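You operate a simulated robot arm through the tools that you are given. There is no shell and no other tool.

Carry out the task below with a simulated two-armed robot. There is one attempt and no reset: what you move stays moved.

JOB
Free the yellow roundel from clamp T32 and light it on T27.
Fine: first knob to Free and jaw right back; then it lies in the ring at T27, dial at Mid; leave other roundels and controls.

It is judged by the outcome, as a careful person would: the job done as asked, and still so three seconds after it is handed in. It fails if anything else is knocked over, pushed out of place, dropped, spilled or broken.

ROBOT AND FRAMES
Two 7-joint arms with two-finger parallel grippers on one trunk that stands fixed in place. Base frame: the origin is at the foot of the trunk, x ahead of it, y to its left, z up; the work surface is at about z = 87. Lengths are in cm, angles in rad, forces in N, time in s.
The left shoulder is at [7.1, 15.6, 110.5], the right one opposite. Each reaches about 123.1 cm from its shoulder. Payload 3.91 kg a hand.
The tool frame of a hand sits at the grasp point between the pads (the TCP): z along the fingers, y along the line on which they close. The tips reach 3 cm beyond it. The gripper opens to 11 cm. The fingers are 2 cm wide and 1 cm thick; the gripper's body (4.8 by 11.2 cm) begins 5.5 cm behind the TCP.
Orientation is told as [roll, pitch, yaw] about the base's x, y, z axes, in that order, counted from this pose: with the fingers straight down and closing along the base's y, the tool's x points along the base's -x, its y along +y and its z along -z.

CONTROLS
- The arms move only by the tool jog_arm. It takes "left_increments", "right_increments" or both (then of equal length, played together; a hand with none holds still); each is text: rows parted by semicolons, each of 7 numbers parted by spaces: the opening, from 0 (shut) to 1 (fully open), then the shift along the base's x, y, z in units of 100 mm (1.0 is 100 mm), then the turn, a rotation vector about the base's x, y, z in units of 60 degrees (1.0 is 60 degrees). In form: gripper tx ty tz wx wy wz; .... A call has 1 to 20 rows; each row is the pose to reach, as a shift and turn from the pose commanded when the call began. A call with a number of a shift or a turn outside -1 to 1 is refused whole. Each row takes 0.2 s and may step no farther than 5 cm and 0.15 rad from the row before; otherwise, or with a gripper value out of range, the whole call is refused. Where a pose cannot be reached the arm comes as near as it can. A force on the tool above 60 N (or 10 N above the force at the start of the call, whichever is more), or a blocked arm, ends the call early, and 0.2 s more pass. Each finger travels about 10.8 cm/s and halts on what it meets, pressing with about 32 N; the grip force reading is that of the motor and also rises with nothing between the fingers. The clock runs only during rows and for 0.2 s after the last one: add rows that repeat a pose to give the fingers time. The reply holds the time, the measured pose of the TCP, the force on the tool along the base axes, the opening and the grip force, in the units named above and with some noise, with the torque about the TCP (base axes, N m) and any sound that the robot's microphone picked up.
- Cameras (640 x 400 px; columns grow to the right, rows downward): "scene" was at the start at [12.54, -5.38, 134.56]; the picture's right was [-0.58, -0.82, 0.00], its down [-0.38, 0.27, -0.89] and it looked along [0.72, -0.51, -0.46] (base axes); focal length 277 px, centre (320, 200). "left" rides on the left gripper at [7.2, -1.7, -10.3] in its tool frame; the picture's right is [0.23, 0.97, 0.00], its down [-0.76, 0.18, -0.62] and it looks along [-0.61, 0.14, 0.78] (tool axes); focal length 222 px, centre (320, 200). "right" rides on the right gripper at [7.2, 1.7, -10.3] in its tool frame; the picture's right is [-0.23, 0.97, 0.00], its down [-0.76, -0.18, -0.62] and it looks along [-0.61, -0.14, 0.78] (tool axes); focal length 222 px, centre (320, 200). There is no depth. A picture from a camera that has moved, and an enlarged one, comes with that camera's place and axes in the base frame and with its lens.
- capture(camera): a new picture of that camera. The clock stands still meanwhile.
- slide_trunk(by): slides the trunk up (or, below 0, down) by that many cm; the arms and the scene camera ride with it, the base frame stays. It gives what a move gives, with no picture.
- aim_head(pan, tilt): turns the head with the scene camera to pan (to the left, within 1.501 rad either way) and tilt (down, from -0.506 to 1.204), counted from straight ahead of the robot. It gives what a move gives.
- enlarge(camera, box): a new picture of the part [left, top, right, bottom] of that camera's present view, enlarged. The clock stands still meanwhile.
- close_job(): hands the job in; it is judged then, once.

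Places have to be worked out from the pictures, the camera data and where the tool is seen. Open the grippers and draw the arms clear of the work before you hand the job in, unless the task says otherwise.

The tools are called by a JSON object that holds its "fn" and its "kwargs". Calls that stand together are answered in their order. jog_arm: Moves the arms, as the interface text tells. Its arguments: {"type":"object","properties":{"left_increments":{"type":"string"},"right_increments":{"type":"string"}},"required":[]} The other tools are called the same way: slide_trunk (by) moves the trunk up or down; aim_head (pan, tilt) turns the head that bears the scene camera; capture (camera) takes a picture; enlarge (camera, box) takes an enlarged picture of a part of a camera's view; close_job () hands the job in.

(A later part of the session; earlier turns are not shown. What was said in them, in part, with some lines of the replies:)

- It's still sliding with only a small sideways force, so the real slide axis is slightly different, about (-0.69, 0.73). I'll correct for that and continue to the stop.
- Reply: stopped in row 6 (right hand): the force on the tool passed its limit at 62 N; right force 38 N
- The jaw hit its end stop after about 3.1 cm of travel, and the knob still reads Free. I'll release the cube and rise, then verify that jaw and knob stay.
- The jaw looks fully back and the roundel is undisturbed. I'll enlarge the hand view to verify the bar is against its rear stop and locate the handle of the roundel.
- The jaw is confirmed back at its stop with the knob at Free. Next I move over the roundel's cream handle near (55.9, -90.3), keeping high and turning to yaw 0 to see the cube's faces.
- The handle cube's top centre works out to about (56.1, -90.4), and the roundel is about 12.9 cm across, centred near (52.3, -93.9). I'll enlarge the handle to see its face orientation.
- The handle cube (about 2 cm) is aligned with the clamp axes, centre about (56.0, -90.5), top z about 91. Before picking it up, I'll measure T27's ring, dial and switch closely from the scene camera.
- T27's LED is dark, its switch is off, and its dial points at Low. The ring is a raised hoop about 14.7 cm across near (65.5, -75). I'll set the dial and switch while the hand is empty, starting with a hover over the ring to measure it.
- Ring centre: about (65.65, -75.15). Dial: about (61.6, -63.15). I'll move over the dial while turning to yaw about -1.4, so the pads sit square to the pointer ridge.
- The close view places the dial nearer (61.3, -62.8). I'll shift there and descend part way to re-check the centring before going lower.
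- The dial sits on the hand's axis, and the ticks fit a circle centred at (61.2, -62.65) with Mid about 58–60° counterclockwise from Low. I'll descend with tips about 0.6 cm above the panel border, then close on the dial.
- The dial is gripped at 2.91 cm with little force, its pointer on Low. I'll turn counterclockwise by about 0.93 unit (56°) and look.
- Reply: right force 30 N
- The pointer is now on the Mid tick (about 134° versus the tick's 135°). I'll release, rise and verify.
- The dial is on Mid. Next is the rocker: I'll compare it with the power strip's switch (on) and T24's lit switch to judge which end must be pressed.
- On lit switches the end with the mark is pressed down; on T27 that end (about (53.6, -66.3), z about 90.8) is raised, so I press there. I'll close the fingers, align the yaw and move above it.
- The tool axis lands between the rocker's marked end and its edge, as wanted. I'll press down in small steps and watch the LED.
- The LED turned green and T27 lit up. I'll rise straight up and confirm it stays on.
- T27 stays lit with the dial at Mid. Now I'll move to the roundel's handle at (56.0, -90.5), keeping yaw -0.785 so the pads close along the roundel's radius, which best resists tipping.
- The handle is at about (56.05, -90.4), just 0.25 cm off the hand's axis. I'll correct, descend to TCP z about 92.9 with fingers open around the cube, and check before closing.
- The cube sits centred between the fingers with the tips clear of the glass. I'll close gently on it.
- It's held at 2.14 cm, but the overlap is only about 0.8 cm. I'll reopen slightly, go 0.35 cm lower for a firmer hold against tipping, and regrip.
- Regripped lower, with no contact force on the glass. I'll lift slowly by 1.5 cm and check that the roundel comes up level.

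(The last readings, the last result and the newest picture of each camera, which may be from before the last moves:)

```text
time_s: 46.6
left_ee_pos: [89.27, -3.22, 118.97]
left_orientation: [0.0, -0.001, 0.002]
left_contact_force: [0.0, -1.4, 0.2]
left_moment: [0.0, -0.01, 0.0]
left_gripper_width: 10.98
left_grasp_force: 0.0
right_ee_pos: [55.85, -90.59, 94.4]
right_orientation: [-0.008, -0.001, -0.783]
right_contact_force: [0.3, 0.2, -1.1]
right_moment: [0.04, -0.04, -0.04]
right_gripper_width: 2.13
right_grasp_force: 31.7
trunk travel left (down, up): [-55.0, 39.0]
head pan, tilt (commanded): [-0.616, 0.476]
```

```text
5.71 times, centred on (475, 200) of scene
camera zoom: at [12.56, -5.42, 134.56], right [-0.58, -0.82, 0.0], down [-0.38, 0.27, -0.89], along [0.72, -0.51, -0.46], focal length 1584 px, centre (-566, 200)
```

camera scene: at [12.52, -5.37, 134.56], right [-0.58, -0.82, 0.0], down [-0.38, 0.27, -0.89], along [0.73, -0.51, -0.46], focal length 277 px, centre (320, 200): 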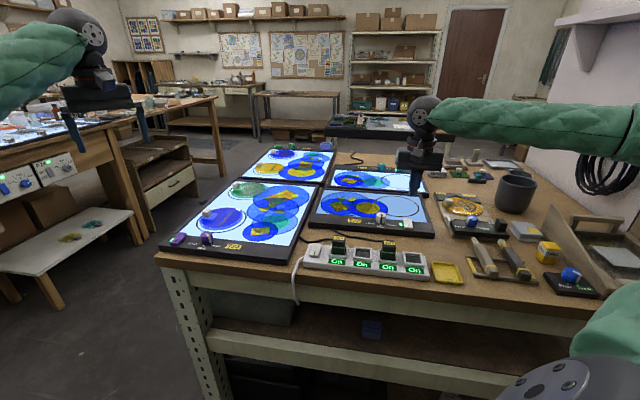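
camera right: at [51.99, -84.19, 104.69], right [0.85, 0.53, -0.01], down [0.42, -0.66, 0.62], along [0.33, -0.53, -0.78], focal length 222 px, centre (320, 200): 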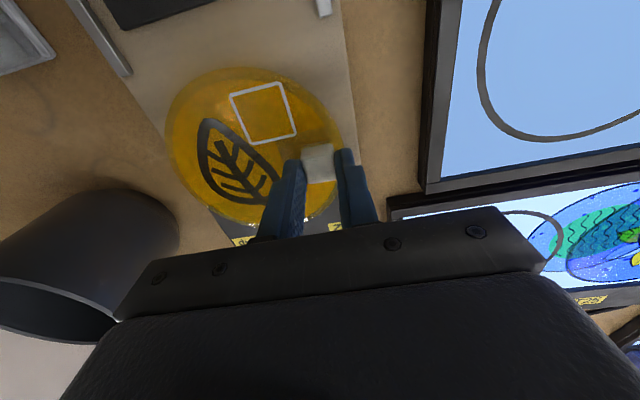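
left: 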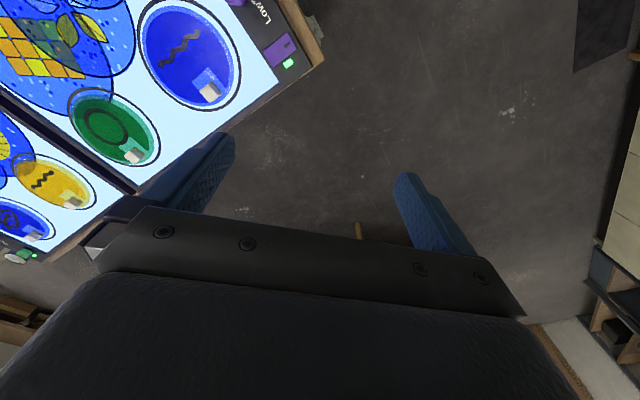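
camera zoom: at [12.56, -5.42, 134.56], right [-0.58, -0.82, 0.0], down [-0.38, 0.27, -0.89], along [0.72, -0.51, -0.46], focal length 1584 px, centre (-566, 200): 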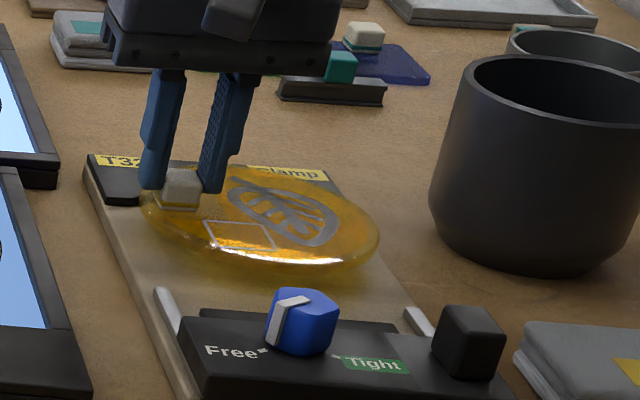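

The roundel lifts cleanly and near-level; it weighs about 1 N. I'll raise it further and carry it smoothly toward T27.

{"fn": "jog_arm", "kwargs": {"right_increments": "0.05 0 0 0.15 0 0 0; 0.05 0 0 0.3 0 0 0; 0.05 0 0 0.45 0 0 0; 0.05 0.05 0.07 0.6 0 0 0; 0.05 0.15 0.21 0.6 0 0 0; 0.05 0.27 0.39 0.6 0 0 0; 0.05 0.39 0.56 0.6 0 0 0; 0.05 0.5 0.73 0.6 0 0 0; 0.05 0.6 0.88 0.6 0 0 0; 0.05 0.65 0.94 0.6 0 0 0"}}

{"fn": "jog_arm", "kwargs": {"right_increments": "0.05 0.05 0.07 0 0 0 0; 0.05 0.15 0.21 0 0 0 0; 0.05 0.27 0.39 0 0 0 0; 0.05 0.39 0.56 0 0 0 0; 0.05 0.5 0.73 0 0 0 0; 0.05 0.6 0.88 0 0 0 0; 0.05 0.65 0.93 0 0 0 0; 0.05 0.65 0.93 0 0 0 0; 0.05 0.65 0.93 0 0 0 0"}}

{"fn": "capture", "kwargs": {"camera": "right"}}

{"fn": "enlarge", "kwargs": {"camera": "scene", "box": [320, 140, 460, 240]}}

```text
time_s: 48.9
left_ee_pos: [89.17, -3.26, 118.96]
left_orientation: [0.001, 0.0, -0.001]
left_contact_force: [-0.6, -0.6, 0.0]
left_moment: [-0.02, -0.03, -0.02]
left_gripper_width: 11.04
left_grasp_force: 0.0
right_ee_pos: [62.17, -81.07, 100.5]
right_orientation: [-0.009, 0.0, -0.786]
right_contact_force: [-0.8, -0.4, -0.8]
right_moment: [0.04, -0.07, -0.04]
right_gripper_width: 2.14
right_grasp_force: 31.7
trunk travel left (down, up): [-55.0, 39.0]
head pan, tilt (commanded): [-0.616, 0.476]
```

```text
time_s: 50.9
left_ee_pos: [89.24, -3.19, 118.91]
left_orientation: [-0.002, 0.0, 0.001]
left_contact_force: [0.5, 0.4, -0.1]
left_moment: [0.0, -0.02, -0.01]
left_gripper_width: 10.98
left_grasp_force: 0.0
right_ee_pos: [68.85, -71.72, 100.31]
right_orientation: [-0.006, -0.002, -0.782]
right_contact_force: [-0.5, 0.4, -1.1]
right_moment: [0.06, -0.03, 0.01]
right_gripper_width: 2.13
right_grasp_force: 31.9
trunk travel left (down, up): [-55.0, 39.0]
head pan, tilt (commanded): [-0.616, 0.476]
```

```text
taken
camera right: at [65.01, -65.44, 110.58], right [0.85, 0.53, -0.01], down [0.42, -0.66, 0.62], along [0.33, -0.53, -0.78], focal length 222 px, centre (320, 200)
```

right: 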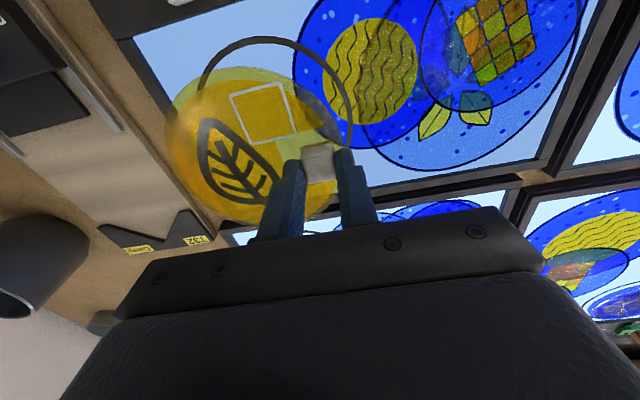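

```text
4.00 times, centred on (390, 190) of scene
camera zoom: at [12.57, -5.4, 134.56], right [-0.58, -0.82, 0.0], down [-0.38, 0.27, -0.89], along [0.72, -0.51, -0.46], focal length 1109 px, centre (40, 240)
```

zoom: 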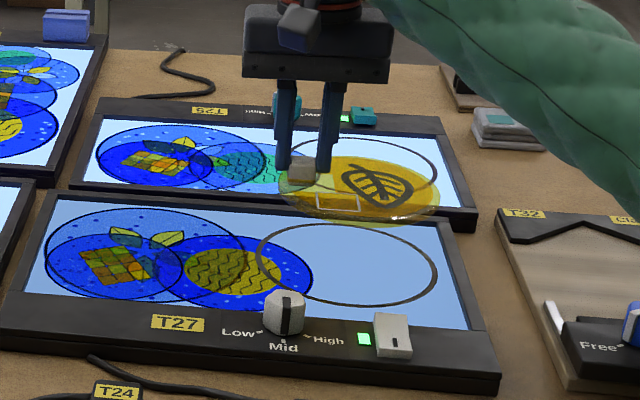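

I'll enlarge the hand view to measure the roundel's centre relative to the hand, so I can predict where it lands in the ring.

{"fn": "enlarge", "kwargs": {"camera": "right", "box": [150, 20, 370, 240]}}

{"fn": "enlarge", "kwargs": {"camera": "scene", "box": [375, 165, 440, 225]}}

```text
1.82 times, centred on (260, 130) of right
camera zoom: at [65.01, -65.44, 110.58], right [0.85, 0.53, -0.01], down [0.42, -0.66, 0.62], along [0.33, -0.53, -0.78], focal length 404 px, centre (429, 327)
```

zoom: 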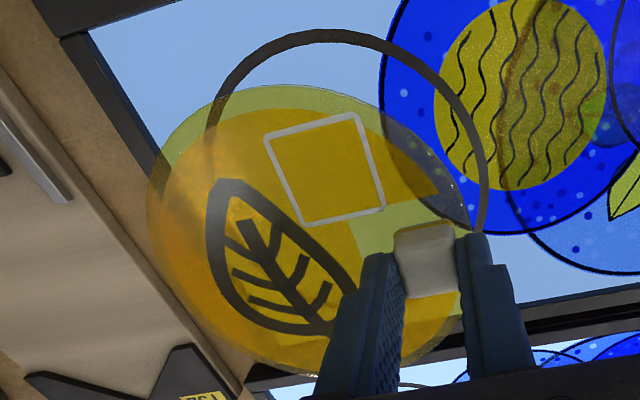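

```text
6.67 times, centred on (408, 195) of scene
camera zoom: at [12.57, -5.4, 134.56], right [-0.58, -0.82, 0.0], down [-0.38, 0.27, -0.89], along [0.72, -0.51, -0.46], focal length 1849 px, centre (-263, 233)
```

zoom: 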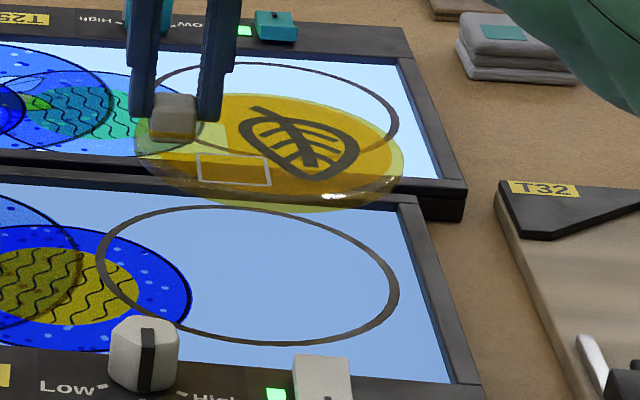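

The prediction is that the roundel lands within a few millimetres of the ring centre. I'll lower to about 1.5 cm above the panel and re-check there, where the error from height is smaller.

{"fn": "jog_arm", "kwargs": {"right_increments": "0.05 0 0 -0.1 0 0 0; 0.05 0 0 -0.2 0 0 0; 0.05 0 0 -0.3 0 0 0; 0.05 0 0 -0.4 0 0 0; 0.05 0 0 -0.48 0 0 0; 0.05 0 0 -0.52 0 0 0; 0.05 0 0 -0.52 0 0 0"}}

{"fn": "enlarge", "kwargs": {"camera": "right", "box": [150, 20, 370, 240]}}

{"fn": "enlarge", "kwargs": {"camera": "scene", "box": [365, 180, 435, 230]}}

```text
time_s: 52.5
left_ee_pos: [89.23, -3.15, 118.92]
left_orientation: [-0.001, -0.001, 0.001]
left_contact_force: [0.6, 0.4, 0.5]
left_moment: [0.0, 0.04, -0.02]
left_gripper_width: 11.01
left_grasp_force: 0.0
right_ee_pos: [68.87, -71.61, 95.22]
right_orientation: [-0.008, -0.001, -0.782]
right_contact_force: [-0.6, -1.0, -0.2]
right_moment: [0.05, -0.06, 0.03]
right_gripper_width: 2.15
right_grasp_force: 32.3
trunk travel left (down, up): [-55.0, 39.0]
head pan, tilt (commanded): [-0.616, 0.476]
```

```text
1.82 times, centred on (260, 130) of right
camera zoom: at [64.97, -65.47, 105.43], right [0.85, 0.53, -0.01], down [0.42, -0.66, 0.62], along [0.33, -0.53, -0.78], focal length 404 px, centre (429, 327)
```

zoom: 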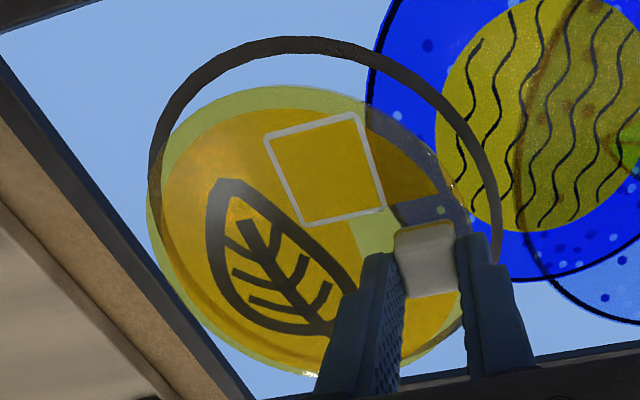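

```text
8.00 times, centred on (400, 205) of scene
camera zoom: at [12.56, -5.4, 134.56], right [-0.58, -0.82, 0.0], down [-0.38, 0.27, -0.89], along [0.72, -0.51, -0.46], focal length 2218 px, centre (-320, 160)
```

zoom: 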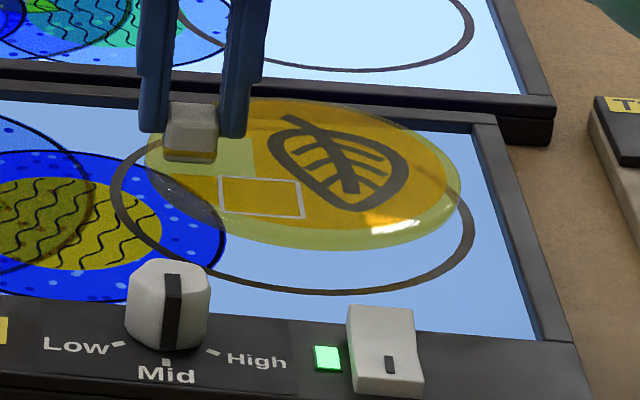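

The roundel's centre is about 0.4 cm short of the ring centre along (0.8, 0.6). I'll shift by (+0.32, +0.30) cm, lower about 0.8 cm more, and re-check.

{"fn": "jog_arm", "kwargs": {"right_increments": "0.05 0.016 0.015 0 0 0 0; 0.05 0.032 0.03 0 0 0 0; 0.05 0.032 0.03 -0.04 0 0 0; 0.05 0.032 0.03 -0.08 0 0 0; 0.05 0.032 0.03 -0.08 0 0 0"}}

{"fn": "enlarge", "kwargs": {"camera": "right", "box": [150, 20, 370, 240]}}

{"fn": "enlarge", "kwargs": {"camera": "scene", "box": [365, 180, 435, 230]}}

```text
time_s: 53.6
left_ee_pos: [89.27, -3.23, 119.05]
left_orientation: [0.001, -0.001, -0.001]
left_contact_force: [-0.6, -0.4, -0.5]
left_moment: [0.01, 0.01, 0.01]
left_gripper_width: 11.0
left_grasp_force: 0.0
right_ee_pos: [69.29, -71.44, 94.4]
right_orientation: [-0.007, 0.0, -0.783]
right_contact_force: [-0.4, 0.1, -1.5]
right_moment: [0.07, -0.1, -0.01]
right_gripper_width: 2.17
right_grasp_force: 32.7
trunk travel left (down, up): [-55.0, 39.0]
head pan, tilt (commanded): [-0.616, 0.476]
```

```text
1.82 times, centred on (260, 130) of right
camera zoom: at [65.36, -65.2, 104.64], right [0.85, 0.53, -0.01], down [0.42, -0.66, 0.62], along [0.33, -0.53, -0.78], focal length 404 px, centre (429, 327)
```

zoom: 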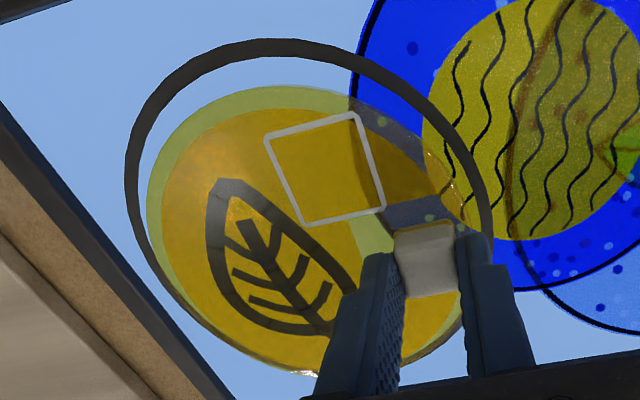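

```text
8.00 times, centred on (400, 205) of scene
camera zoom: at [12.56, -5.4, 134.56], right [-0.58, -0.82, 0.0], down [-0.38, 0.27, -0.89], along [0.72, -0.51, -0.46], focal length 2218 px, centre (-320, 160)
```

zoom: 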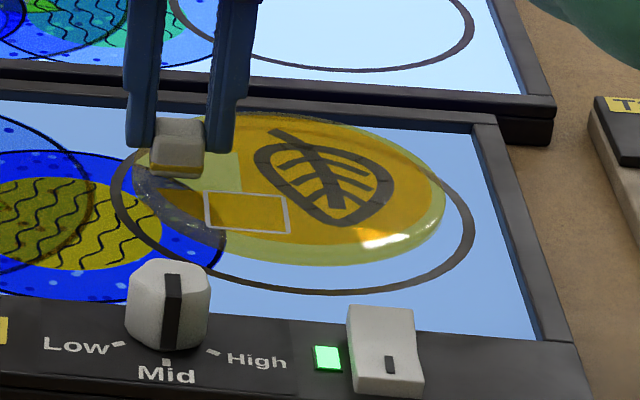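

Both views now put the roundel within about 0.2 cm of the ring centre. I'll lower in small steps, reading the force for contact.

{"fn": "jog_arm", "kwargs": {"right_increments": "0.05 0 -0.005 -0.02 0 0 0; 0.05 0 -0.005 -0.04 0 0 0; 0.05 0 -0.005 -0.06 0 0 0; 0.05 0 -0.005 -0.06 0 0 0"}}

{"fn": "enlarge", "kwargs": {"camera": "scene", "box": [365, 180, 435, 230]}}

```text
time_s: 54.6
left_ee_pos: [89.17, -3.21, 119.08]
left_orientation: [-0.001, -0.001, -0.002]
left_contact_force: [0.6, -0.2, 0.4]
left_moment: [-0.01, 0.0, 0.02]
left_gripper_width: 11.01
left_grasp_force: 0.0
right_ee_pos: [69.24, -71.51, 93.88]
right_orientation: [-0.005, -0.002, -0.787]
right_contact_force: [4.2, -2.9, 12.7]
right_moment: [0.24, 0.16, 0.0]
right_gripper_width: 2.12
right_grasp_force: 32.0
trunk travel left (down, up): [-55.0, 39.0]
head pan, tilt (commanded): [-0.616, 0.476]
```

```text
8.00 times, centred on (400, 205) of scene
camera zoom: at [12.5, -5.33, 134.59], right [-0.58, -0.82, 0.0], down [-0.38, 0.26, -0.89], along [0.73, -0.51, -0.46], focal length 2218 px, centre (-320, 160)
```

zoom: 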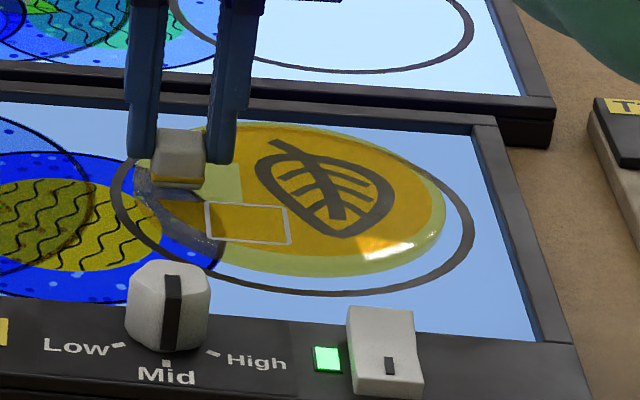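

Contact: 12.7 N upward, and the roundel sits on the glass inside the hoop with even gaps. I'll open the fingers gently and rise straight up.

{"fn": "jog_arm", "kwargs": {"right_increments": "0.2 0 0 0 0 0 0; 0.3 0 0 0 0 0 0; 0.4 0 0 0 0 0 0; 0.4 0 0 0 0 0 0; 0.4 0 0 0.05 0 0 0; 0.4 0 0 0.15 0 0 0; 0.4 0 0 0.35 0 0 0; 0.4 0 0 0.7 0 0 0; 0.4 0 0 1.0 0 0 0"}}

{"fn": "capture", "kwargs": {"camera": "right"}}

{"fn": "enlarge", "kwargs": {"camera": "scene", "box": [365, 180, 435, 230]}}

```text
time_s: 56.6
left_ee_pos: [89.12, -3.12, 118.95]
left_orientation: [0.001, -0.001, 0.0]
left_contact_force: [-0.4, -0.4, -0.1]
left_moment: [0.01, -0.03, 0.0]
left_gripper_width: 11.0
left_grasp_force: 0.2
right_ee_pos: [69.23, -71.32, 103.72]
right_orientation: [-0.007, 0.001, -0.784]
right_contact_force: [0.0, -0.1, 0.4]
right_moment: [-0.02, 0.01, -0.01]
right_gripper_width: 4.41
right_grasp_force: 0.1
trunk travel left (down, up): [-55.0, 39.0]
head pan, tilt (commanded): [-0.616, 0.476]
```

```text
taken
camera right: at [65.34, -65.05, 114.05], right [0.85, 0.53, -0.01], down [0.42, -0.66, 0.62], along [0.33, -0.53, -0.78], focal length 222 px, centre (320, 200)
```

right: 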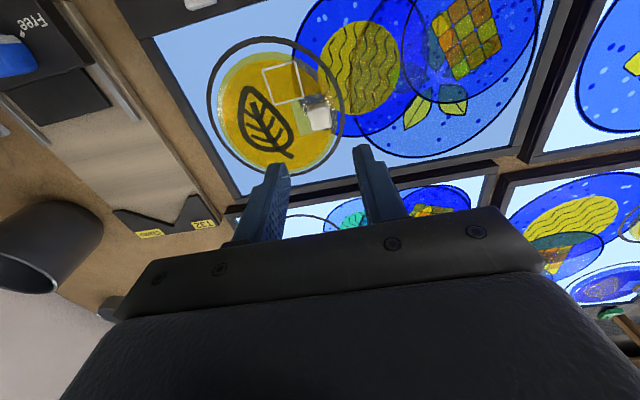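

```text
8.00 times, centred on (400, 205) of scene
camera zoom: at [12.52, -5.33, 134.56], right [-0.58, -0.82, 0.0], down [-0.38, 0.27, -0.89], along [0.73, -0.51, -0.46], focal length 2218 px, centre (-320, 160)
```

zoom: 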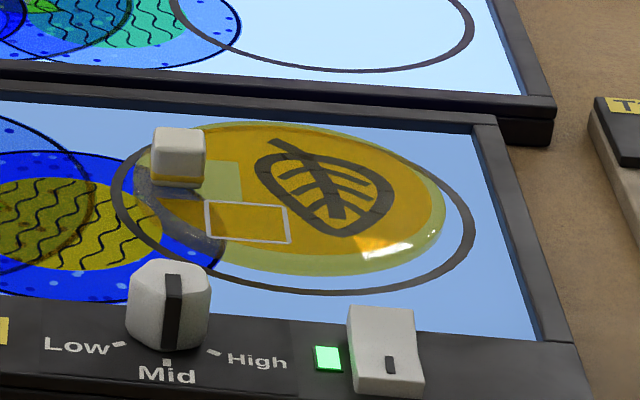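

The roundel is released and in the ring. I'll check its seating from both views.

{"fn": "enlarge", "kwargs": {"camera": "right", "box": [190, 20, 370, 190]}}

{"fn": "enlarge", "kwargs": {"camera": "scene", "box": [375, 190, 430, 220]}}

```text
2.35 times, centred on (280, 105) of right
camera zoom: at [65.34, -65.05, 114.05], right [0.85, 0.53, -0.01], down [0.42, -0.66, 0.62], along [0.33, -0.53, -0.78], focal length 523 px, centre (414, 424)
```

zoom: 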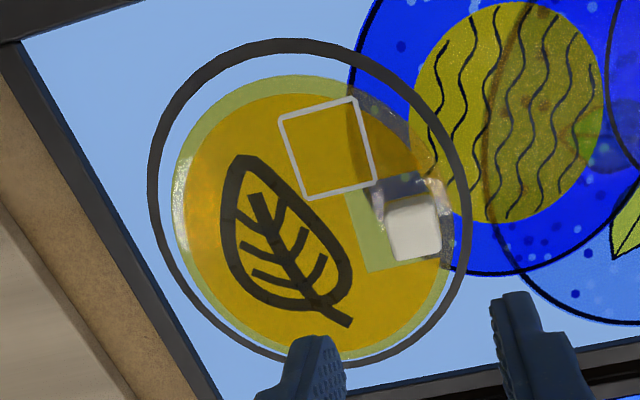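

```text
11.64 times, centred on (402, 205) of scene
camera zoom: at [12.52, -5.33, 134.56], right [-0.58, -0.82, 0.0], down [-0.38, 0.27, -0.89], along [0.73, -0.51, -0.46], focal length 3227 px, centre (-640, 142)
```

zoom: 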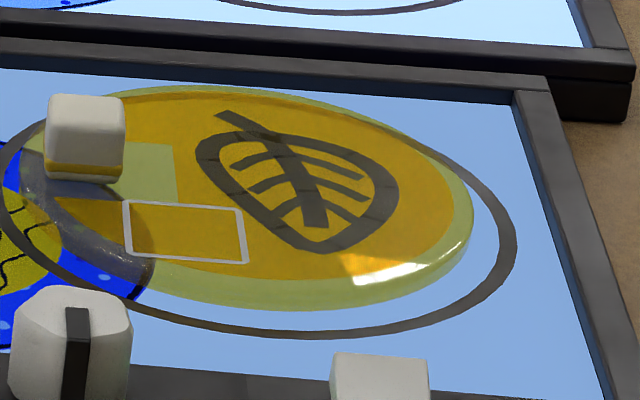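

The roundel lies flat within the hoop with balanced margins, the LED is on and the dial is at Mid. I'll raise the right hand and draw it back clear of the work.

{"fn": "jog_arm", "kwargs": {"right_increments": "0.6 0 0 0.4 0 0 0; 0.8 0 0 0.8 0 0 0; 1 -0.1 0.05 1.0 0 0 0; 1 -0.5 0.3 1.0 0 0 0.1; 1 -0.9 0.6 1.0 0 0 0.2; 1 -1.0 0.6 1.0 0 0 0.3"}}

{"fn": "jog_arm", "kwargs": {"right_increments": "1 -0.4 0.15 0.2 0 0 0.12; 1 -0.8 0.3 0.4 0 0 0.24; 1 -1.0 0.5 0.6 0 0 0.36; 1 -1.0 0.5 0.6 0 0 0.45"}}

{"fn": "jog_arm", "kwargs": {"right_increments": "1 -0.4 0.1 0 0 0 0; 1 -0.8 0.2 0 0 0 0; 1 -1.0 0.2 0 0 0 0; 1 -1.0 0.2 0 0 0 0"}}

{"fn": "capture", "kwargs": {"camera": "scene"}}

{"fn": "capture", "kwargs": {"camera": "right"}}

```text
time_s: 58.0
left_ee_pos: [89.17, -3.23, 119.05]
left_orientation: [-0.001, 0.001, 0.0]
left_contact_force: [0.4, 0.0, 0.0]
left_moment: [0.03, 0.02, -0.01]
left_gripper_width: 11.0
left_grasp_force: 0.1
right_ee_pos: [59.03, -65.53, 113.84]
right_orientation: [-0.007, -0.003, -0.469]
right_contact_force: [0.5, -0.3, 1.0]
right_moment: [0.03, -0.01, -0.03]
right_gripper_width: 11.02
right_grasp_force: 0.1
trunk travel left (down, up): [-55.0, 39.0]
head pan, tilt (commanded): [-0.616, 0.476]
```

```text
time_s: 58.9
left_ee_pos: [89.18, -3.32, 118.87]
left_orientation: [0.003, 0.002, 0.002]
left_contact_force: [0.4, -0.2, 0.7]
left_moment: [0.01, 0.0, 0.01]
left_gripper_width: 11.01
left_grasp_force: 0.1
right_ee_pos: [50.66, -58.64, 93.87]
right_orientation: [-0.036, 0.544, -0.079]
right_contact_force: [21.2, -8.2, 9.1]
right_moment: [0.44, -0.32, -1.28]
right_gripper_width: 10.65
right_grasp_force: 0.0
right hand out of reach, approached as far as the arm can: row 2, 3, 4
trunk travel left (down, up): [-55.0, 39.0]
head pan, tilt (commanded): [-0.616, 0.476]
stopped in row 4 (right hand): the force on the tool passed its limit at 114 N (the readings are from after the stop); the commanded pose is now the measured one
```

```text
time_s: 59.2
left_ee_pos: [89.31, -3.36, 118.94]
left_orientation: [0.002, 0.002, -0.002]
left_contact_force: [0.3, 0.5, 0.2]
left_moment: [-0.02, -0.01, -0.02]
left_gripper_width: 11.0
left_grasp_force: 0.0
right_ee_pos: [50.2, -58.57, 93.94]
right_orientation: [-0.043, 0.533, -0.092]
right_contact_force: [31.0, -16.4, 16.5]
right_moment: [0.65, -0.43, -1.59]
right_gripper_width: 10.29
right_grasp_force: 0.0
right hand out of reach, approached as far as the arm can: row 1
trunk travel left (down, up): [-55.0, 39.0]
head pan, tilt (commanded): [-0.616, 0.476]
stopped in row 1 (right hand): the force on the tool passed its limit at 177 N (the readings are from after the stop); the commanded pose is now the measured one
```

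```text
taken
camera scene: at [12.64, -5.48, 134.55], right [-0.58, -0.82, 0.0], down [-0.38, 0.27, -0.89], along [0.72, -0.51, -0.46], focal length 277 px, centre (320, 200)
```

scene: 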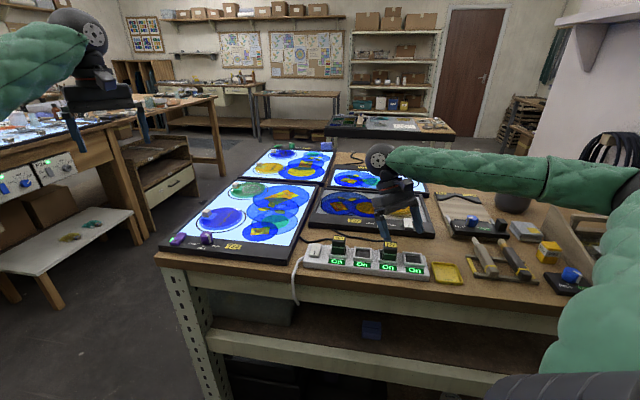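

```text
taken
camera right: at [49.25, -56.46, 106.43], right [0.26, 0.95, -0.15], down [0.96, -0.24, 0.16], along [0.11, -0.19, -0.98], focal length 222 px, centre (320, 200)
```

right: 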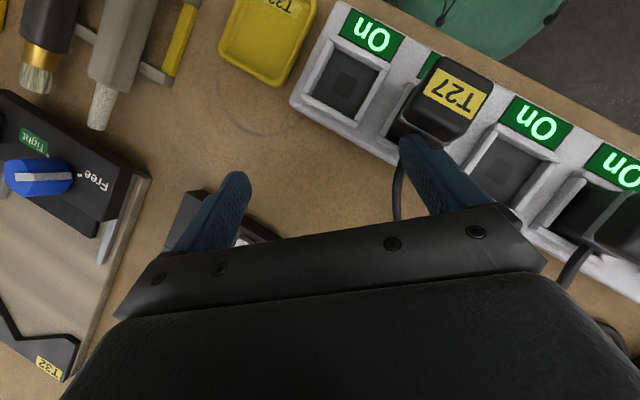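

The second retract call went wrong. The arm couldn't reach the commanded pose, dipped, and hit something near the power strip and T27's edge, and T27 looks dark. I'm stopping to inspect before moving.

{"fn": "enlarge", "kwargs": {"camera": "scene", "box": [290, 180, 450, 290]}}

{"fn": "enlarge", "kwargs": {"camera": "scene", "box": [360, 190, 430, 240]}}

{"fn": "enlarge", "kwargs": {"camera": "right", "box": [140, 20, 640, 320]}}

{"fn": "capture", "kwargs": {"camera": "left"}}

```text
3.64 times, centred on (370, 235) of scene
camera zoom: at [12.64, -5.48, 134.55], right [-0.58, -0.82, 0.0], down [-0.38, 0.27, -0.89], along [0.72, -0.51, -0.46], focal length 1008 px, centre (138, 73)
```

zoom: 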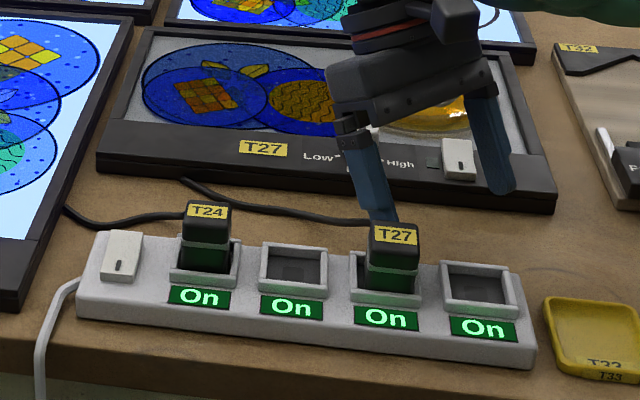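

```text
8.00 times, centred on (395, 215) of scene
camera zoom: at [12.64, -5.48, 134.55], right [-0.58, -0.82, 0.0], down [-0.38, 0.27, -0.89], along [0.72, -0.51, -0.46], focal length 2218 px, centre (-280, 80)
```

zoom: 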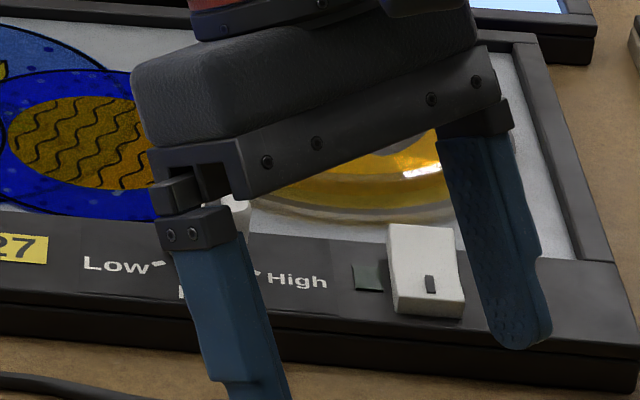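

```text
1.28 times, centred on (390, 170) of right
camera zoom: at [49.25, -56.46, 106.43], right [0.26, 0.95, -0.15], down [0.96, -0.24, 0.16], along [0.11, -0.19, -0.98], focal length 284 px, centre (230, 238)
```

zoom: 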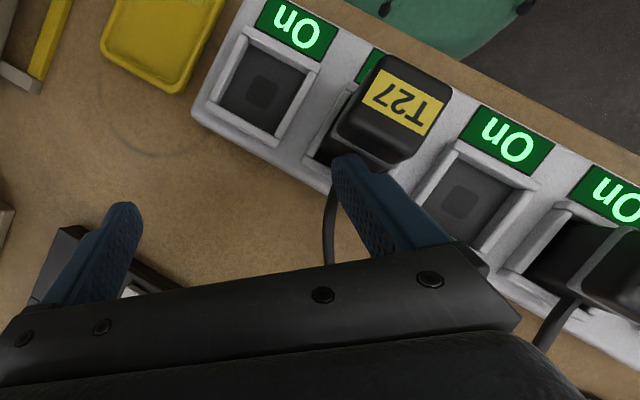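

```text
taken
camera left: at [81.96, -5.05, 129.32], right [-0.23, 0.97, 0.0], down [0.76, 0.18, 0.62], along [0.61, 0.14, -0.78], focal length 222 px, centre (320, 200)
```

left: 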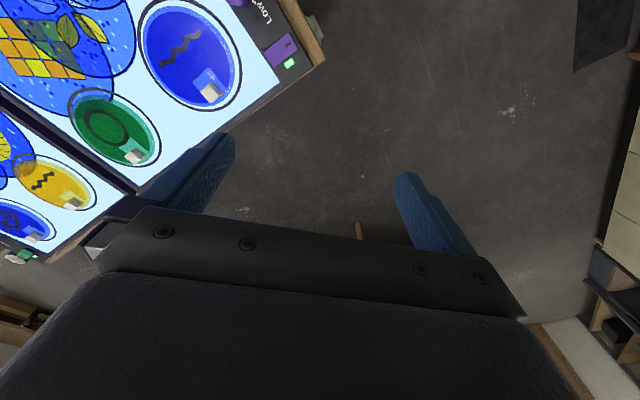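

Both gripper fingers hang low: one leans on the T27 plug's far side, the other is in free air. The roundel still looks seated, but T27 is unlit. I'll first back off the plug gently (+x, then up).

{"fn": "jog_arm", "kwargs": {"right_increments": "1 0.04 -0.01 0.02 0 0 0; 1 0.08 -0.03 0.06 0 0 0; 1 0.12 -0.05 0.12 0 0 0; 1 0.14 -0.06 0.2 0 0 0"}}

{"fn": "capture", "kwargs": {"camera": "right"}}

{"fn": "enlarge", "kwargs": {"camera": "scene", "box": [290, 180, 450, 290]}}

```text
time_s: 60.2
left_ee_pos: [89.2, -3.24, 119.0]
left_orientation: [0.001, 0.0, -0.001]
left_contact_force: [-0.6, 0.0, -0.2]
left_moment: [0.0, -0.02, -0.01]
left_gripper_width: 11.01
left_grasp_force: 0.0
right_ee_pos: [51.4, -59.07, 95.91]
right_orientation: [-0.041, 0.538, -0.09]
right_contact_force: [0.5, 0.6, 0.1]
right_moment: [-0.05, -0.01, 0.0]
right_gripper_width: 10.99
right_grasp_force: 0.0
trunk travel left (down, up): [-55.0, 39.0]
head pan, tilt (commanded): [-0.616, 0.476]
```

```text
taken
camera right: at [50.53, -56.97, 108.4], right [0.26, 0.95, -0.15], down [0.96, -0.24, 0.15], along [0.11, -0.18, -0.98], focal length 222 px, centre (320, 200)
```

right: 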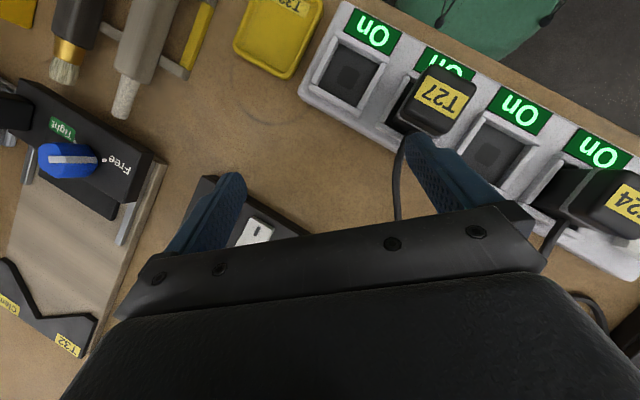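

```text
3.64 times, centred on (370, 235) of scene
camera zoom: at [12.52, -5.35, 134.56], right [-0.58, -0.82, 0.0], down [-0.38, 0.27, -0.89], along [0.73, -0.51, -0.46], focal length 1008 px, centre (138, 73)
```

zoom: 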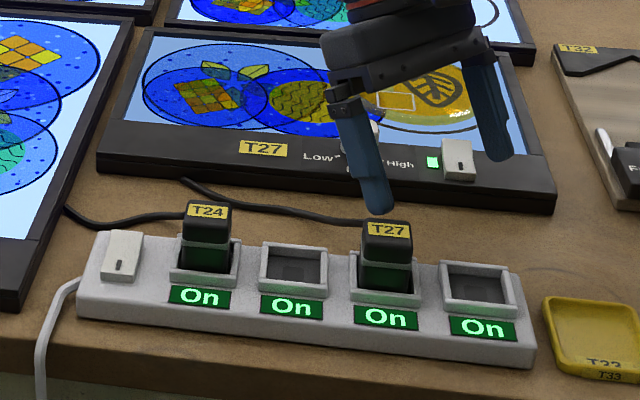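

T27 is lit again now that the finger is off its plug, and the force is zero. I'll lift away in short checked steps, moving up and slightly forward.

{"fn": "jog_arm", "kwargs": {"right_increments": "1 0.05 -0.03 0.1 0 0 0; 1 0.1 -0.06 0.2 0 0 0; 1 0.15 -0.1 0.3 0 0 0; 1 0.2 -0.13 0.4 0 0 0"}}

```text
time_s: 61.2
left_ee_pos: [89.29, -3.26, 118.99]
left_orientation: [0.0, 0.0, -0.001]
left_contact_force: [0.3, 0.2, 0.2]
left_moment: [-0.02, -0.01, -0.03]
left_gripper_width: 11.0
left_grasp_force: 0.1
right_ee_pos: [53.22, -60.37, 99.91]
right_orientation: [-0.043, 0.536, -0.09]
right_contact_force: [-0.1, 0.2, -0.3]
right_moment: [0.01, -0.02, -0.02]
right_gripper_width: 11.0
right_grasp_force: 0.0
trunk travel left (down, up): [-55.0, 39.0]
head pan, tilt (commanded): [-0.616, 0.476]
```

That tracks properly. I'll continue up.

{"fn": "jog_arm", "kwargs": {"right_increments": "1 0.05 -0.03 0.15 0 0 0; 1 0.1 -0.06 0.3 0 0 0; 1 0.15 -0.1 0.45 0 0 0; 1 0.2 -0.13 0.6 0 0 0; 1 0.2 -0.13 0.7 0 0 0"}}

{"fn": "capture", "kwargs": {"camera": "scene"}}

```text
time_s: 62.4
left_ee_pos: [89.12, -3.25, 118.9]
left_orientation: [0.001, -0.001, -0.002]
left_contact_force: [0.3, 0.0, -0.6]
left_moment: [0.03, 0.01, 0.0]
left_gripper_width: 11.0
left_grasp_force: 0.1
right_ee_pos: [57.04, -60.57, 105.41]
right_orientation: [-0.041, 0.536, -0.088]
right_contact_force: [-0.3, 0.1, 0.4]
right_moment: [0.0, -0.01, 0.03]
right_gripper_width: 10.99
right_grasp_force: 0.1
right hand out of reach, approached as far as the arm can: row 1, 2, 3, 4, 5
trunk travel left (down, up): [-55.0, 39.0]
head pan, tilt (commanded): [-0.616, 0.476]
```

```text
taken
camera scene: at [12.54, -5.4, 134.56], right [-0.58, -0.82, 0.0], down [-0.38, 0.27, -0.89], along [0.72, -0.51, -0.46], focal length 277 px, centre (320, 200)
```

scene: 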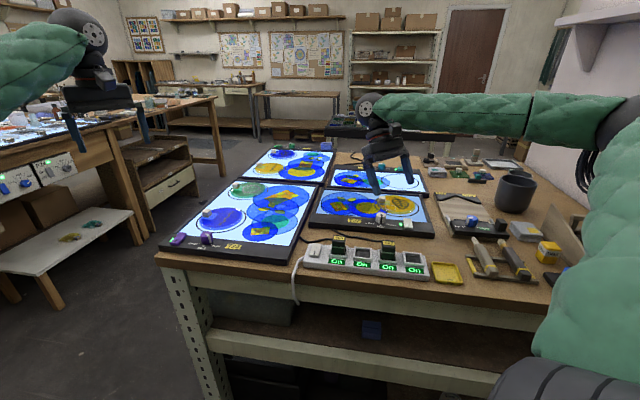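

The hand is up at z = 105, still tilted, with everything below looking intact. The arm can't fold closer from this posture, so I'll return to the earlier good pose near (59, -65.5, 114), undoing the tilt gradually.

{"fn": "jog_arm", "kwargs": {"right_increments": "1 0.15 -0.1 0.1 -0.015 -0.073 -0.052; 1 0.25 -0.2 0.2 -0.03 -0.146 -0.103; 1 0.38 -0.3 0.3 -0.045 -0.219 -0.155; 1 0.42 -0.38 0.4 -0.06 -0.293 -0.207; 1 0.42 -0.38 0.5 -0.075 -0.366 -0.259; 1 0.42 -0.38 0.6 -0.09 -0.439 -0.31; 1 0.42 -0.38 0.65 -0.105 -0.512 -0.362; 1 0.42 -0.38 0.65 -0.105 -0.512 -0.362"}}

{"fn": "capture", "kwargs": {"camera": "scene"}}

{"fn": "capture", "kwargs": {"camera": "right"}}

```text
time_s: 64.2
left_ee_pos: [89.26, -3.31, 119.0]
left_orientation: [0.003, -0.001, -0.001]
left_contact_force: [-0.3, -0.2, -0.2]
left_moment: [0.0, 0.0, 0.01]
left_gripper_width: 11.0
left_grasp_force: 0.1
right_ee_pos: [61.35, -64.24, 111.82]
right_orientation: [-0.001, -0.007, -0.468]
right_contact_force: [0.8, 0.1, 0.5]
right_moment: [-0.02, 0.04, 0.0]
right_gripper_width: 11.01
right_grasp_force: 0.1
trunk travel left (down, up): [-55.0, 39.0]
head pan, tilt (commanded): [-0.616, 0.476]
```

```text
taken
camera scene: at [12.58, -5.38, 134.56], right [-0.58, -0.82, 0.0], down [-0.38, 0.27, -0.89], along [0.72, -0.51, -0.46], focal length 277 px, centre (320, 200)
```

scene: 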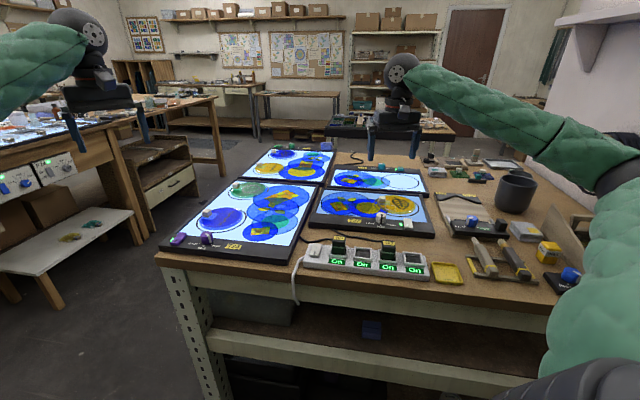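

```text
taken
camera right: at [55.54, -59.43, 122.07], right [0.64, 0.77, 0.0], down [0.6, -0.5, 0.63], along [0.48, -0.4, -0.78], focal length 222 px, centre (320, 200)
```

right: 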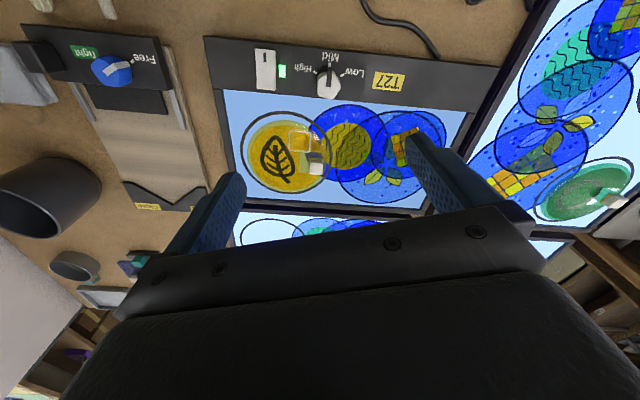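

The hand is level and clear at z = 112. I'll inspect T27, its plug, the dial, roundel, clamp and neighbours for any displacement from the mishap.

{"fn": "enlarge", "kwargs": {"camera": "right", "box": [200, 20, 460, 220]}}

{"fn": "enlarge", "kwargs": {"camera": "scene", "box": [290, 180, 450, 290]}}

{"fn": "enlarge", "kwargs": {"camera": "scene", "box": [420, 150, 640, 300]}}

{"fn": "enlarge", "kwargs": {"camera": "scene", "box": [290, 230, 440, 290]}}

```text
2.00 times, centred on (330, 120) of right
camera zoom: at [55.54, -59.43, 122.07], right [0.64, 0.77, 0.0], down [0.6, -0.5, 0.63], along [0.48, -0.4, -0.78], focal length 444 px, centre (300, 360)
```

zoom: 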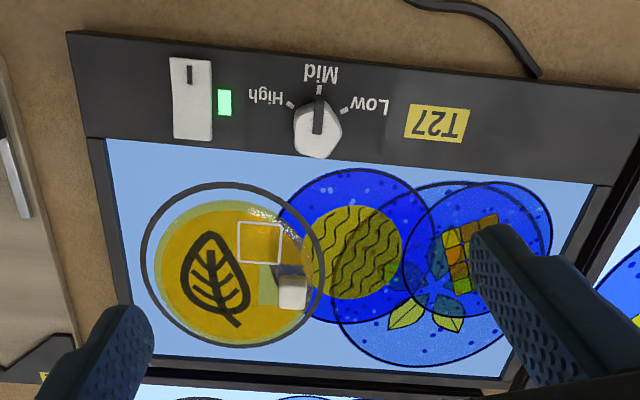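

```text
3.64 times, centred on (370, 235) of scene
camera zoom: at [12.58, -5.38, 134.56], right [-0.58, -0.82, 0.0], down [-0.38, 0.27, -0.89], along [0.72, -0.51, -0.46], focal length 1008 px, centre (138, 73)
```

zoom: 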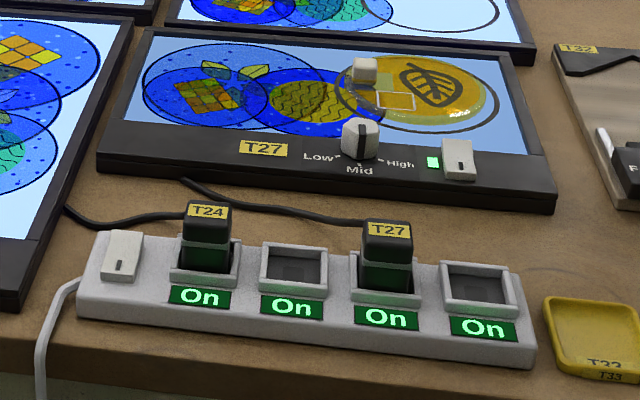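

```text
2.67 times, centred on (530, 225) of scene
camera zoom: at [12.58, -5.38, 134.56], right [-0.58, -0.82, 0.0], down [-0.38, 0.27, -0.89], along [0.72, -0.51, -0.46], focal length 739 px, centre (-240, 133)
```

zoom: 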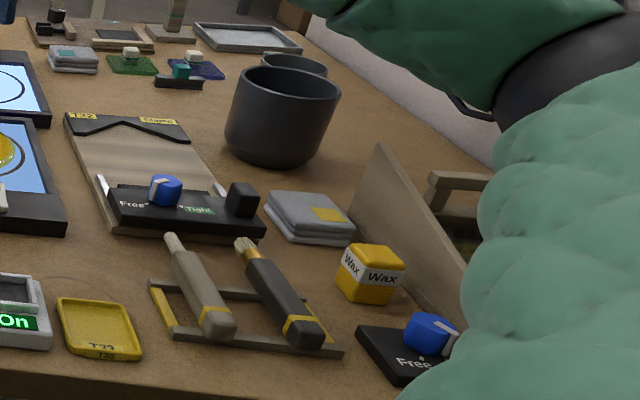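

```text
4.27 times, centred on (365, 260) of scene
camera zoom: at [12.58, -5.38, 134.56], right [-0.58, -0.82, 0.0], down [-0.38, 0.27, -0.89], along [0.72, -0.51, -0.46], focal length 1183 px, centre (128, -56)
```

zoom: 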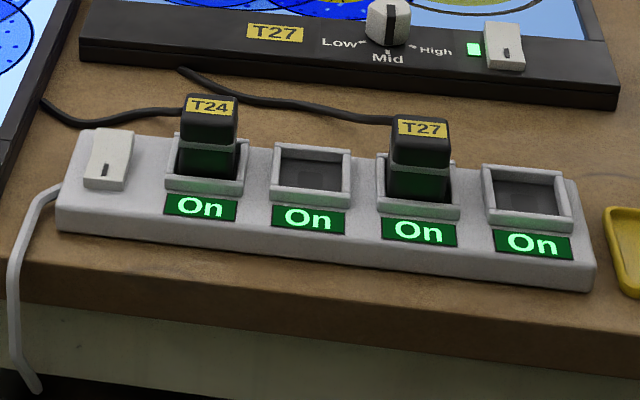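

T27 is lit, dial at Mid, roundel in the ring, clamp unchanged. The T27 plug may sit a hair to the left of before, so I'll look at it closely.

{"fn": "enlarge", "kwargs": {"camera": "scene", "box": [370, 230, 410, 265]}}

{"fn": "enlarge", "kwargs": {"camera": "scene", "box": [325, 230, 365, 265]}}

{"fn": "enlarge", "kwargs": {"camera": "scene", "box": [520, 200, 640, 310]}}

```text
11.43 times, centred on (390, 248) of scene
camera zoom: at [12.58, -5.38, 134.56], right [-0.58, -0.82, 0.0], down [-0.38, 0.27, -0.89], along [0.72, -0.51, -0.46], focal length 3169 px, centre (-480, -343)
```

zoom: 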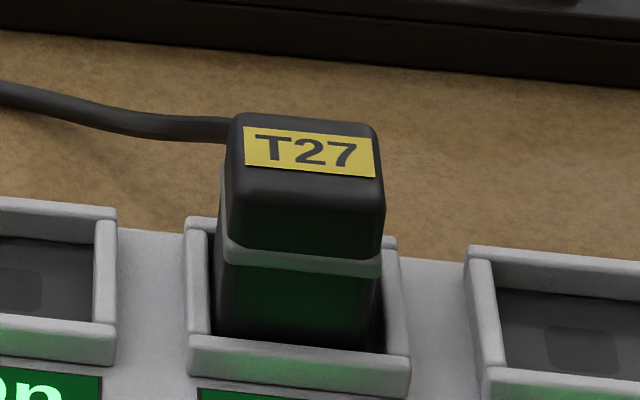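

```text
11.43 times, centred on (345, 248) of scene
camera zoom: at [12.58, -5.38, 134.56], right [-0.58, -0.82, 0.0], down [-0.38, 0.27, -0.89], along [0.72, -0.51, -0.46], focal length 3169 px, centre (34, -343)
```

zoom: 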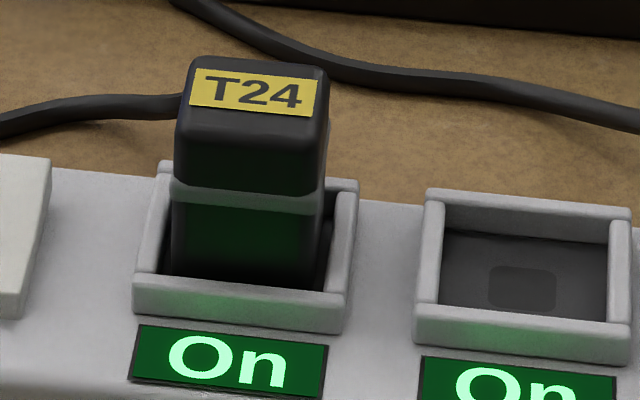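

```text
3.64 times, centred on (580, 255) of scene
camera zoom: at [12.58, -5.38, 134.56], right [-0.58, -0.82, 0.0], down [-0.38, 0.27, -0.89], along [0.72, -0.51, -0.46], focal length 1008 px, centre (-626, 0)
```

zoom: 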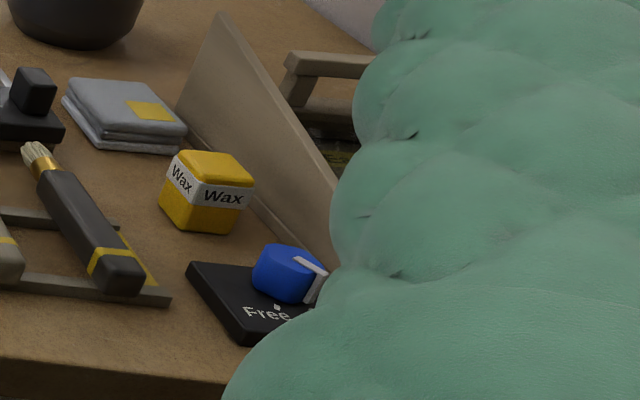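

The plug is seated in its socket just like T24's, and the panel is lit. Rather than fold the arm again, I'll raise the trunk so both arms go straight up clear of the work.

{"fn": "slide_trunk", "kwargs": {"by": 12}}

{"fn": "capture", "kwargs": {"camera": "scene"}}

{"fn": "capture", "kwargs": {"camera": "right"}}

{"fn": "capture", "kwargs": {"camera": "left"}}

```text
time_s: 65.7
left_ee_pos: [89.12, -3.29, 130.84]
left_orientation: [0.002, 0.001, -0.003]
left_contact_force: [0.3, -0.3, 0.0]
left_moment: [0.02, 0.0, -0.02]
left_gripper_width: 10.99
left_grasp_force: 0.1
right_ee_pos: [61.18, -64.15, 123.75]
right_orientation: [-0.002, -0.005, -0.467]
right_contact_force: [-0.1, -0.8, -0.9]
right_moment: [0.02, -0.03, 0.01]
right_gripper_width: 10.97
right_grasp_force: 0.0
trunk travel left (down, up): [-67.0, 27.0]
head pan, tilt (commanded): [-0.616, 0.476]
```

```text
taken
camera scene: at [12.58, -5.4, 146.55], right [-0.58, -0.82, 0.0], down [-0.38, 0.27, -0.89], along [0.72, -0.51, -0.46], focal length 277 px, centre (320, 200)
```

scene: 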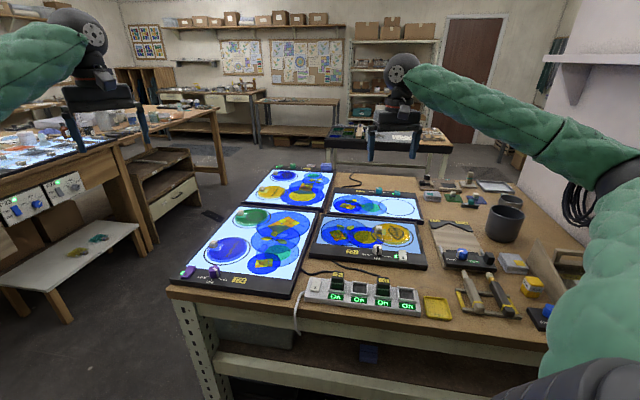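

```text
taken
camera right: at [55.55, -59.46, 134.05], right [0.64, 0.77, 0.0], down [0.6, -0.5, 0.63], along [0.48, -0.4, -0.78], focal length 222 px, centre (320, 200)
```

right: 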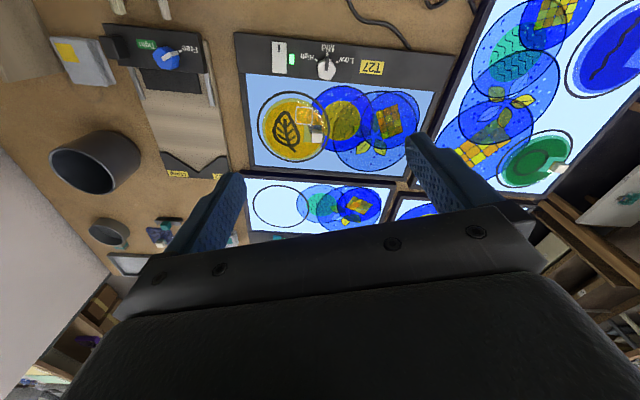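

```text
taken
camera left: at [81.92, -4.95, 141.33], right [-0.23, 0.97, 0.0], down [0.76, 0.18, 0.62], along [0.61, 0.14, -0.78], focal length 222 px, centre (320, 200)
```

left: 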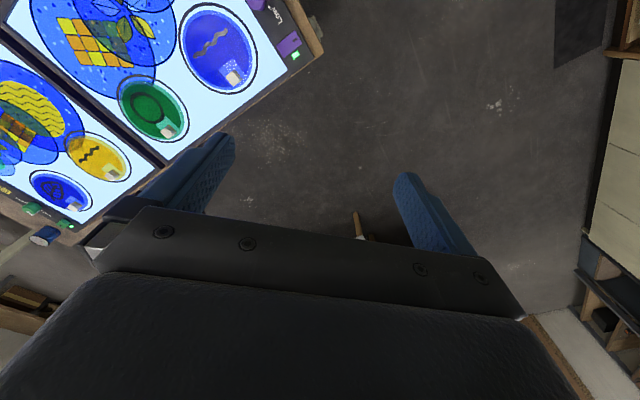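

Everything looks in order. I'll check one dark thing on the floor near the table's far edge, and turn the head to see the right-hand press area and the T27 details once more.

{"fn": "enlarge", "kwargs": {"camera": "scene", "box": [180, 180, 260, 240]}}

{"fn": "enlarge", "kwargs": {"camera": "scene", "box": [300, 205, 440, 310]}}

{"fn": "enlarge", "kwargs": {"camera": "scene", "box": [410, 170, 600, 330]}}

{"fn": "enlarge", "kwargs": {"camera": "right", "box": [230, 20, 450, 190]}}

```text
6.67 times, centred on (220, 210) of scene
camera zoom: at [12.58, -5.4, 146.55], right [-0.58, -0.82, 0.0], down [-0.38, 0.27, -0.89], along [0.72, -0.51, -0.46], focal length 1849 px, centre (987, 133)
```

zoom: 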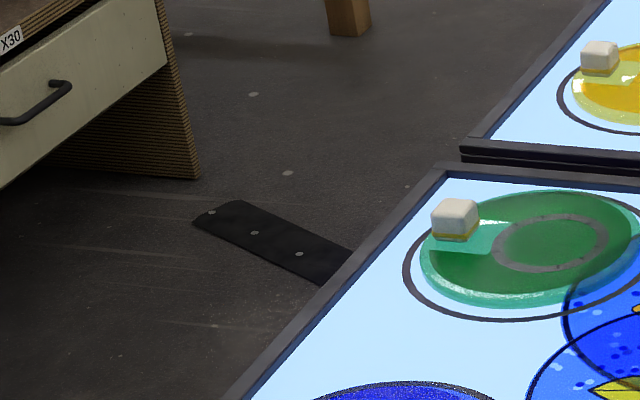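

```text
3.81 times, centred on (370, 258) of scene
camera zoom: at [12.58, -5.4, 146.55], right [-0.58, -0.82, 0.0], down [-0.38, 0.27, -0.89], along [0.72, -0.51, -0.46], focal length 1056 px, centre (130, -19)
```

zoom: 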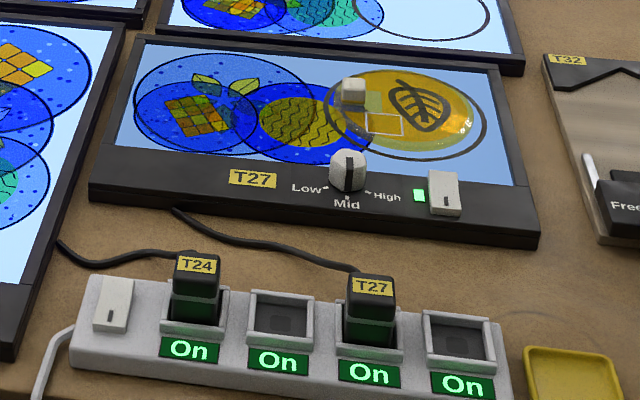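

```text
2.50 times, centred on (505, 250) of scene
camera zoom: at [12.58, -5.4, 146.55], right [-0.58, -0.82, 0.0], down [-0.38, 0.27, -0.89], along [0.72, -0.51, -0.46], focal length 693 px, centre (-142, 75)
```

zoom: 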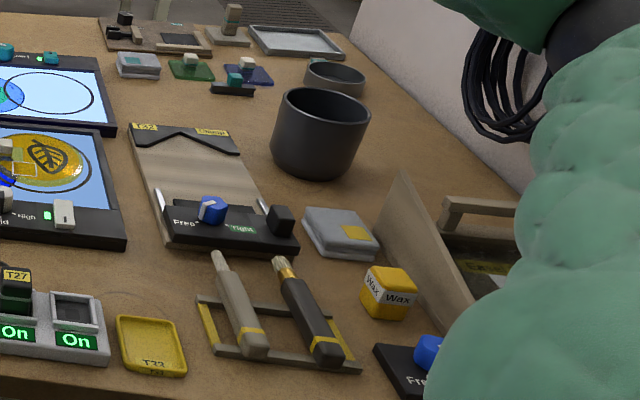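

```text
2.35 times, centred on (340, 105) of right
camera zoom: at [55.55, -59.46, 134.05], right [0.64, 0.77, 0.0], down [0.6, -0.5, 0.63], along [0.48, -0.4, -0.78], focal length 523 px, centre (273, 424)
```

zoom: 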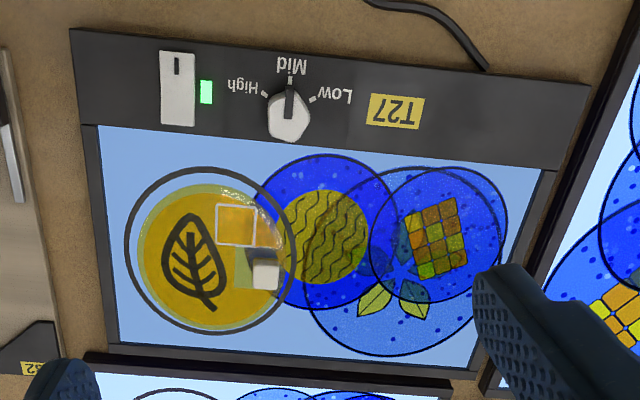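

The floor object is just a mat. T27 is lit with its dial at Mid and the yellow roundel inside the ring, and T32 shows Free with its jaw fully back. Other items are in place, and both grippers are open and clear, so I'm handing in the job.

{"fn": "close_job", "kwargs": {}}

```text
The job is handed in.
```

The yellow roundel is out of clamp T32 and lies lit inside the ring at T27. The job has been handed in.

- **Clamp T32:** the knob is at Free and the jaw is back against its end stop, about 3 cm of travel.
- **T27:** the dial is at Mid. The panel had been off, so I pressed its rocker switch; its light is now green.
- **Roundel:** it lies inside the ring, within about 0.2 cm of centre by the camera views.

**Mishap while withdrawing:** after the roundel was placed, one retract move went beyond what the right arm could reach. The hand dipped and a finger pushed against T27's plug in the power strip, with peak forces of 114 N and 177 N. The panel went dark while the finger leaned on the plug and lit again when I backed off.

In the last pictures the panel was lit, the plug was in its socket and may sit about 0.2 cm to the left of before. I saw nothing else displaced, but the arm partly hid the Lock/Free press at the far right, so I could not fully check that spot.

Both grippers are open. I raised the trunk 12 cm to lift the arms clear of the work.
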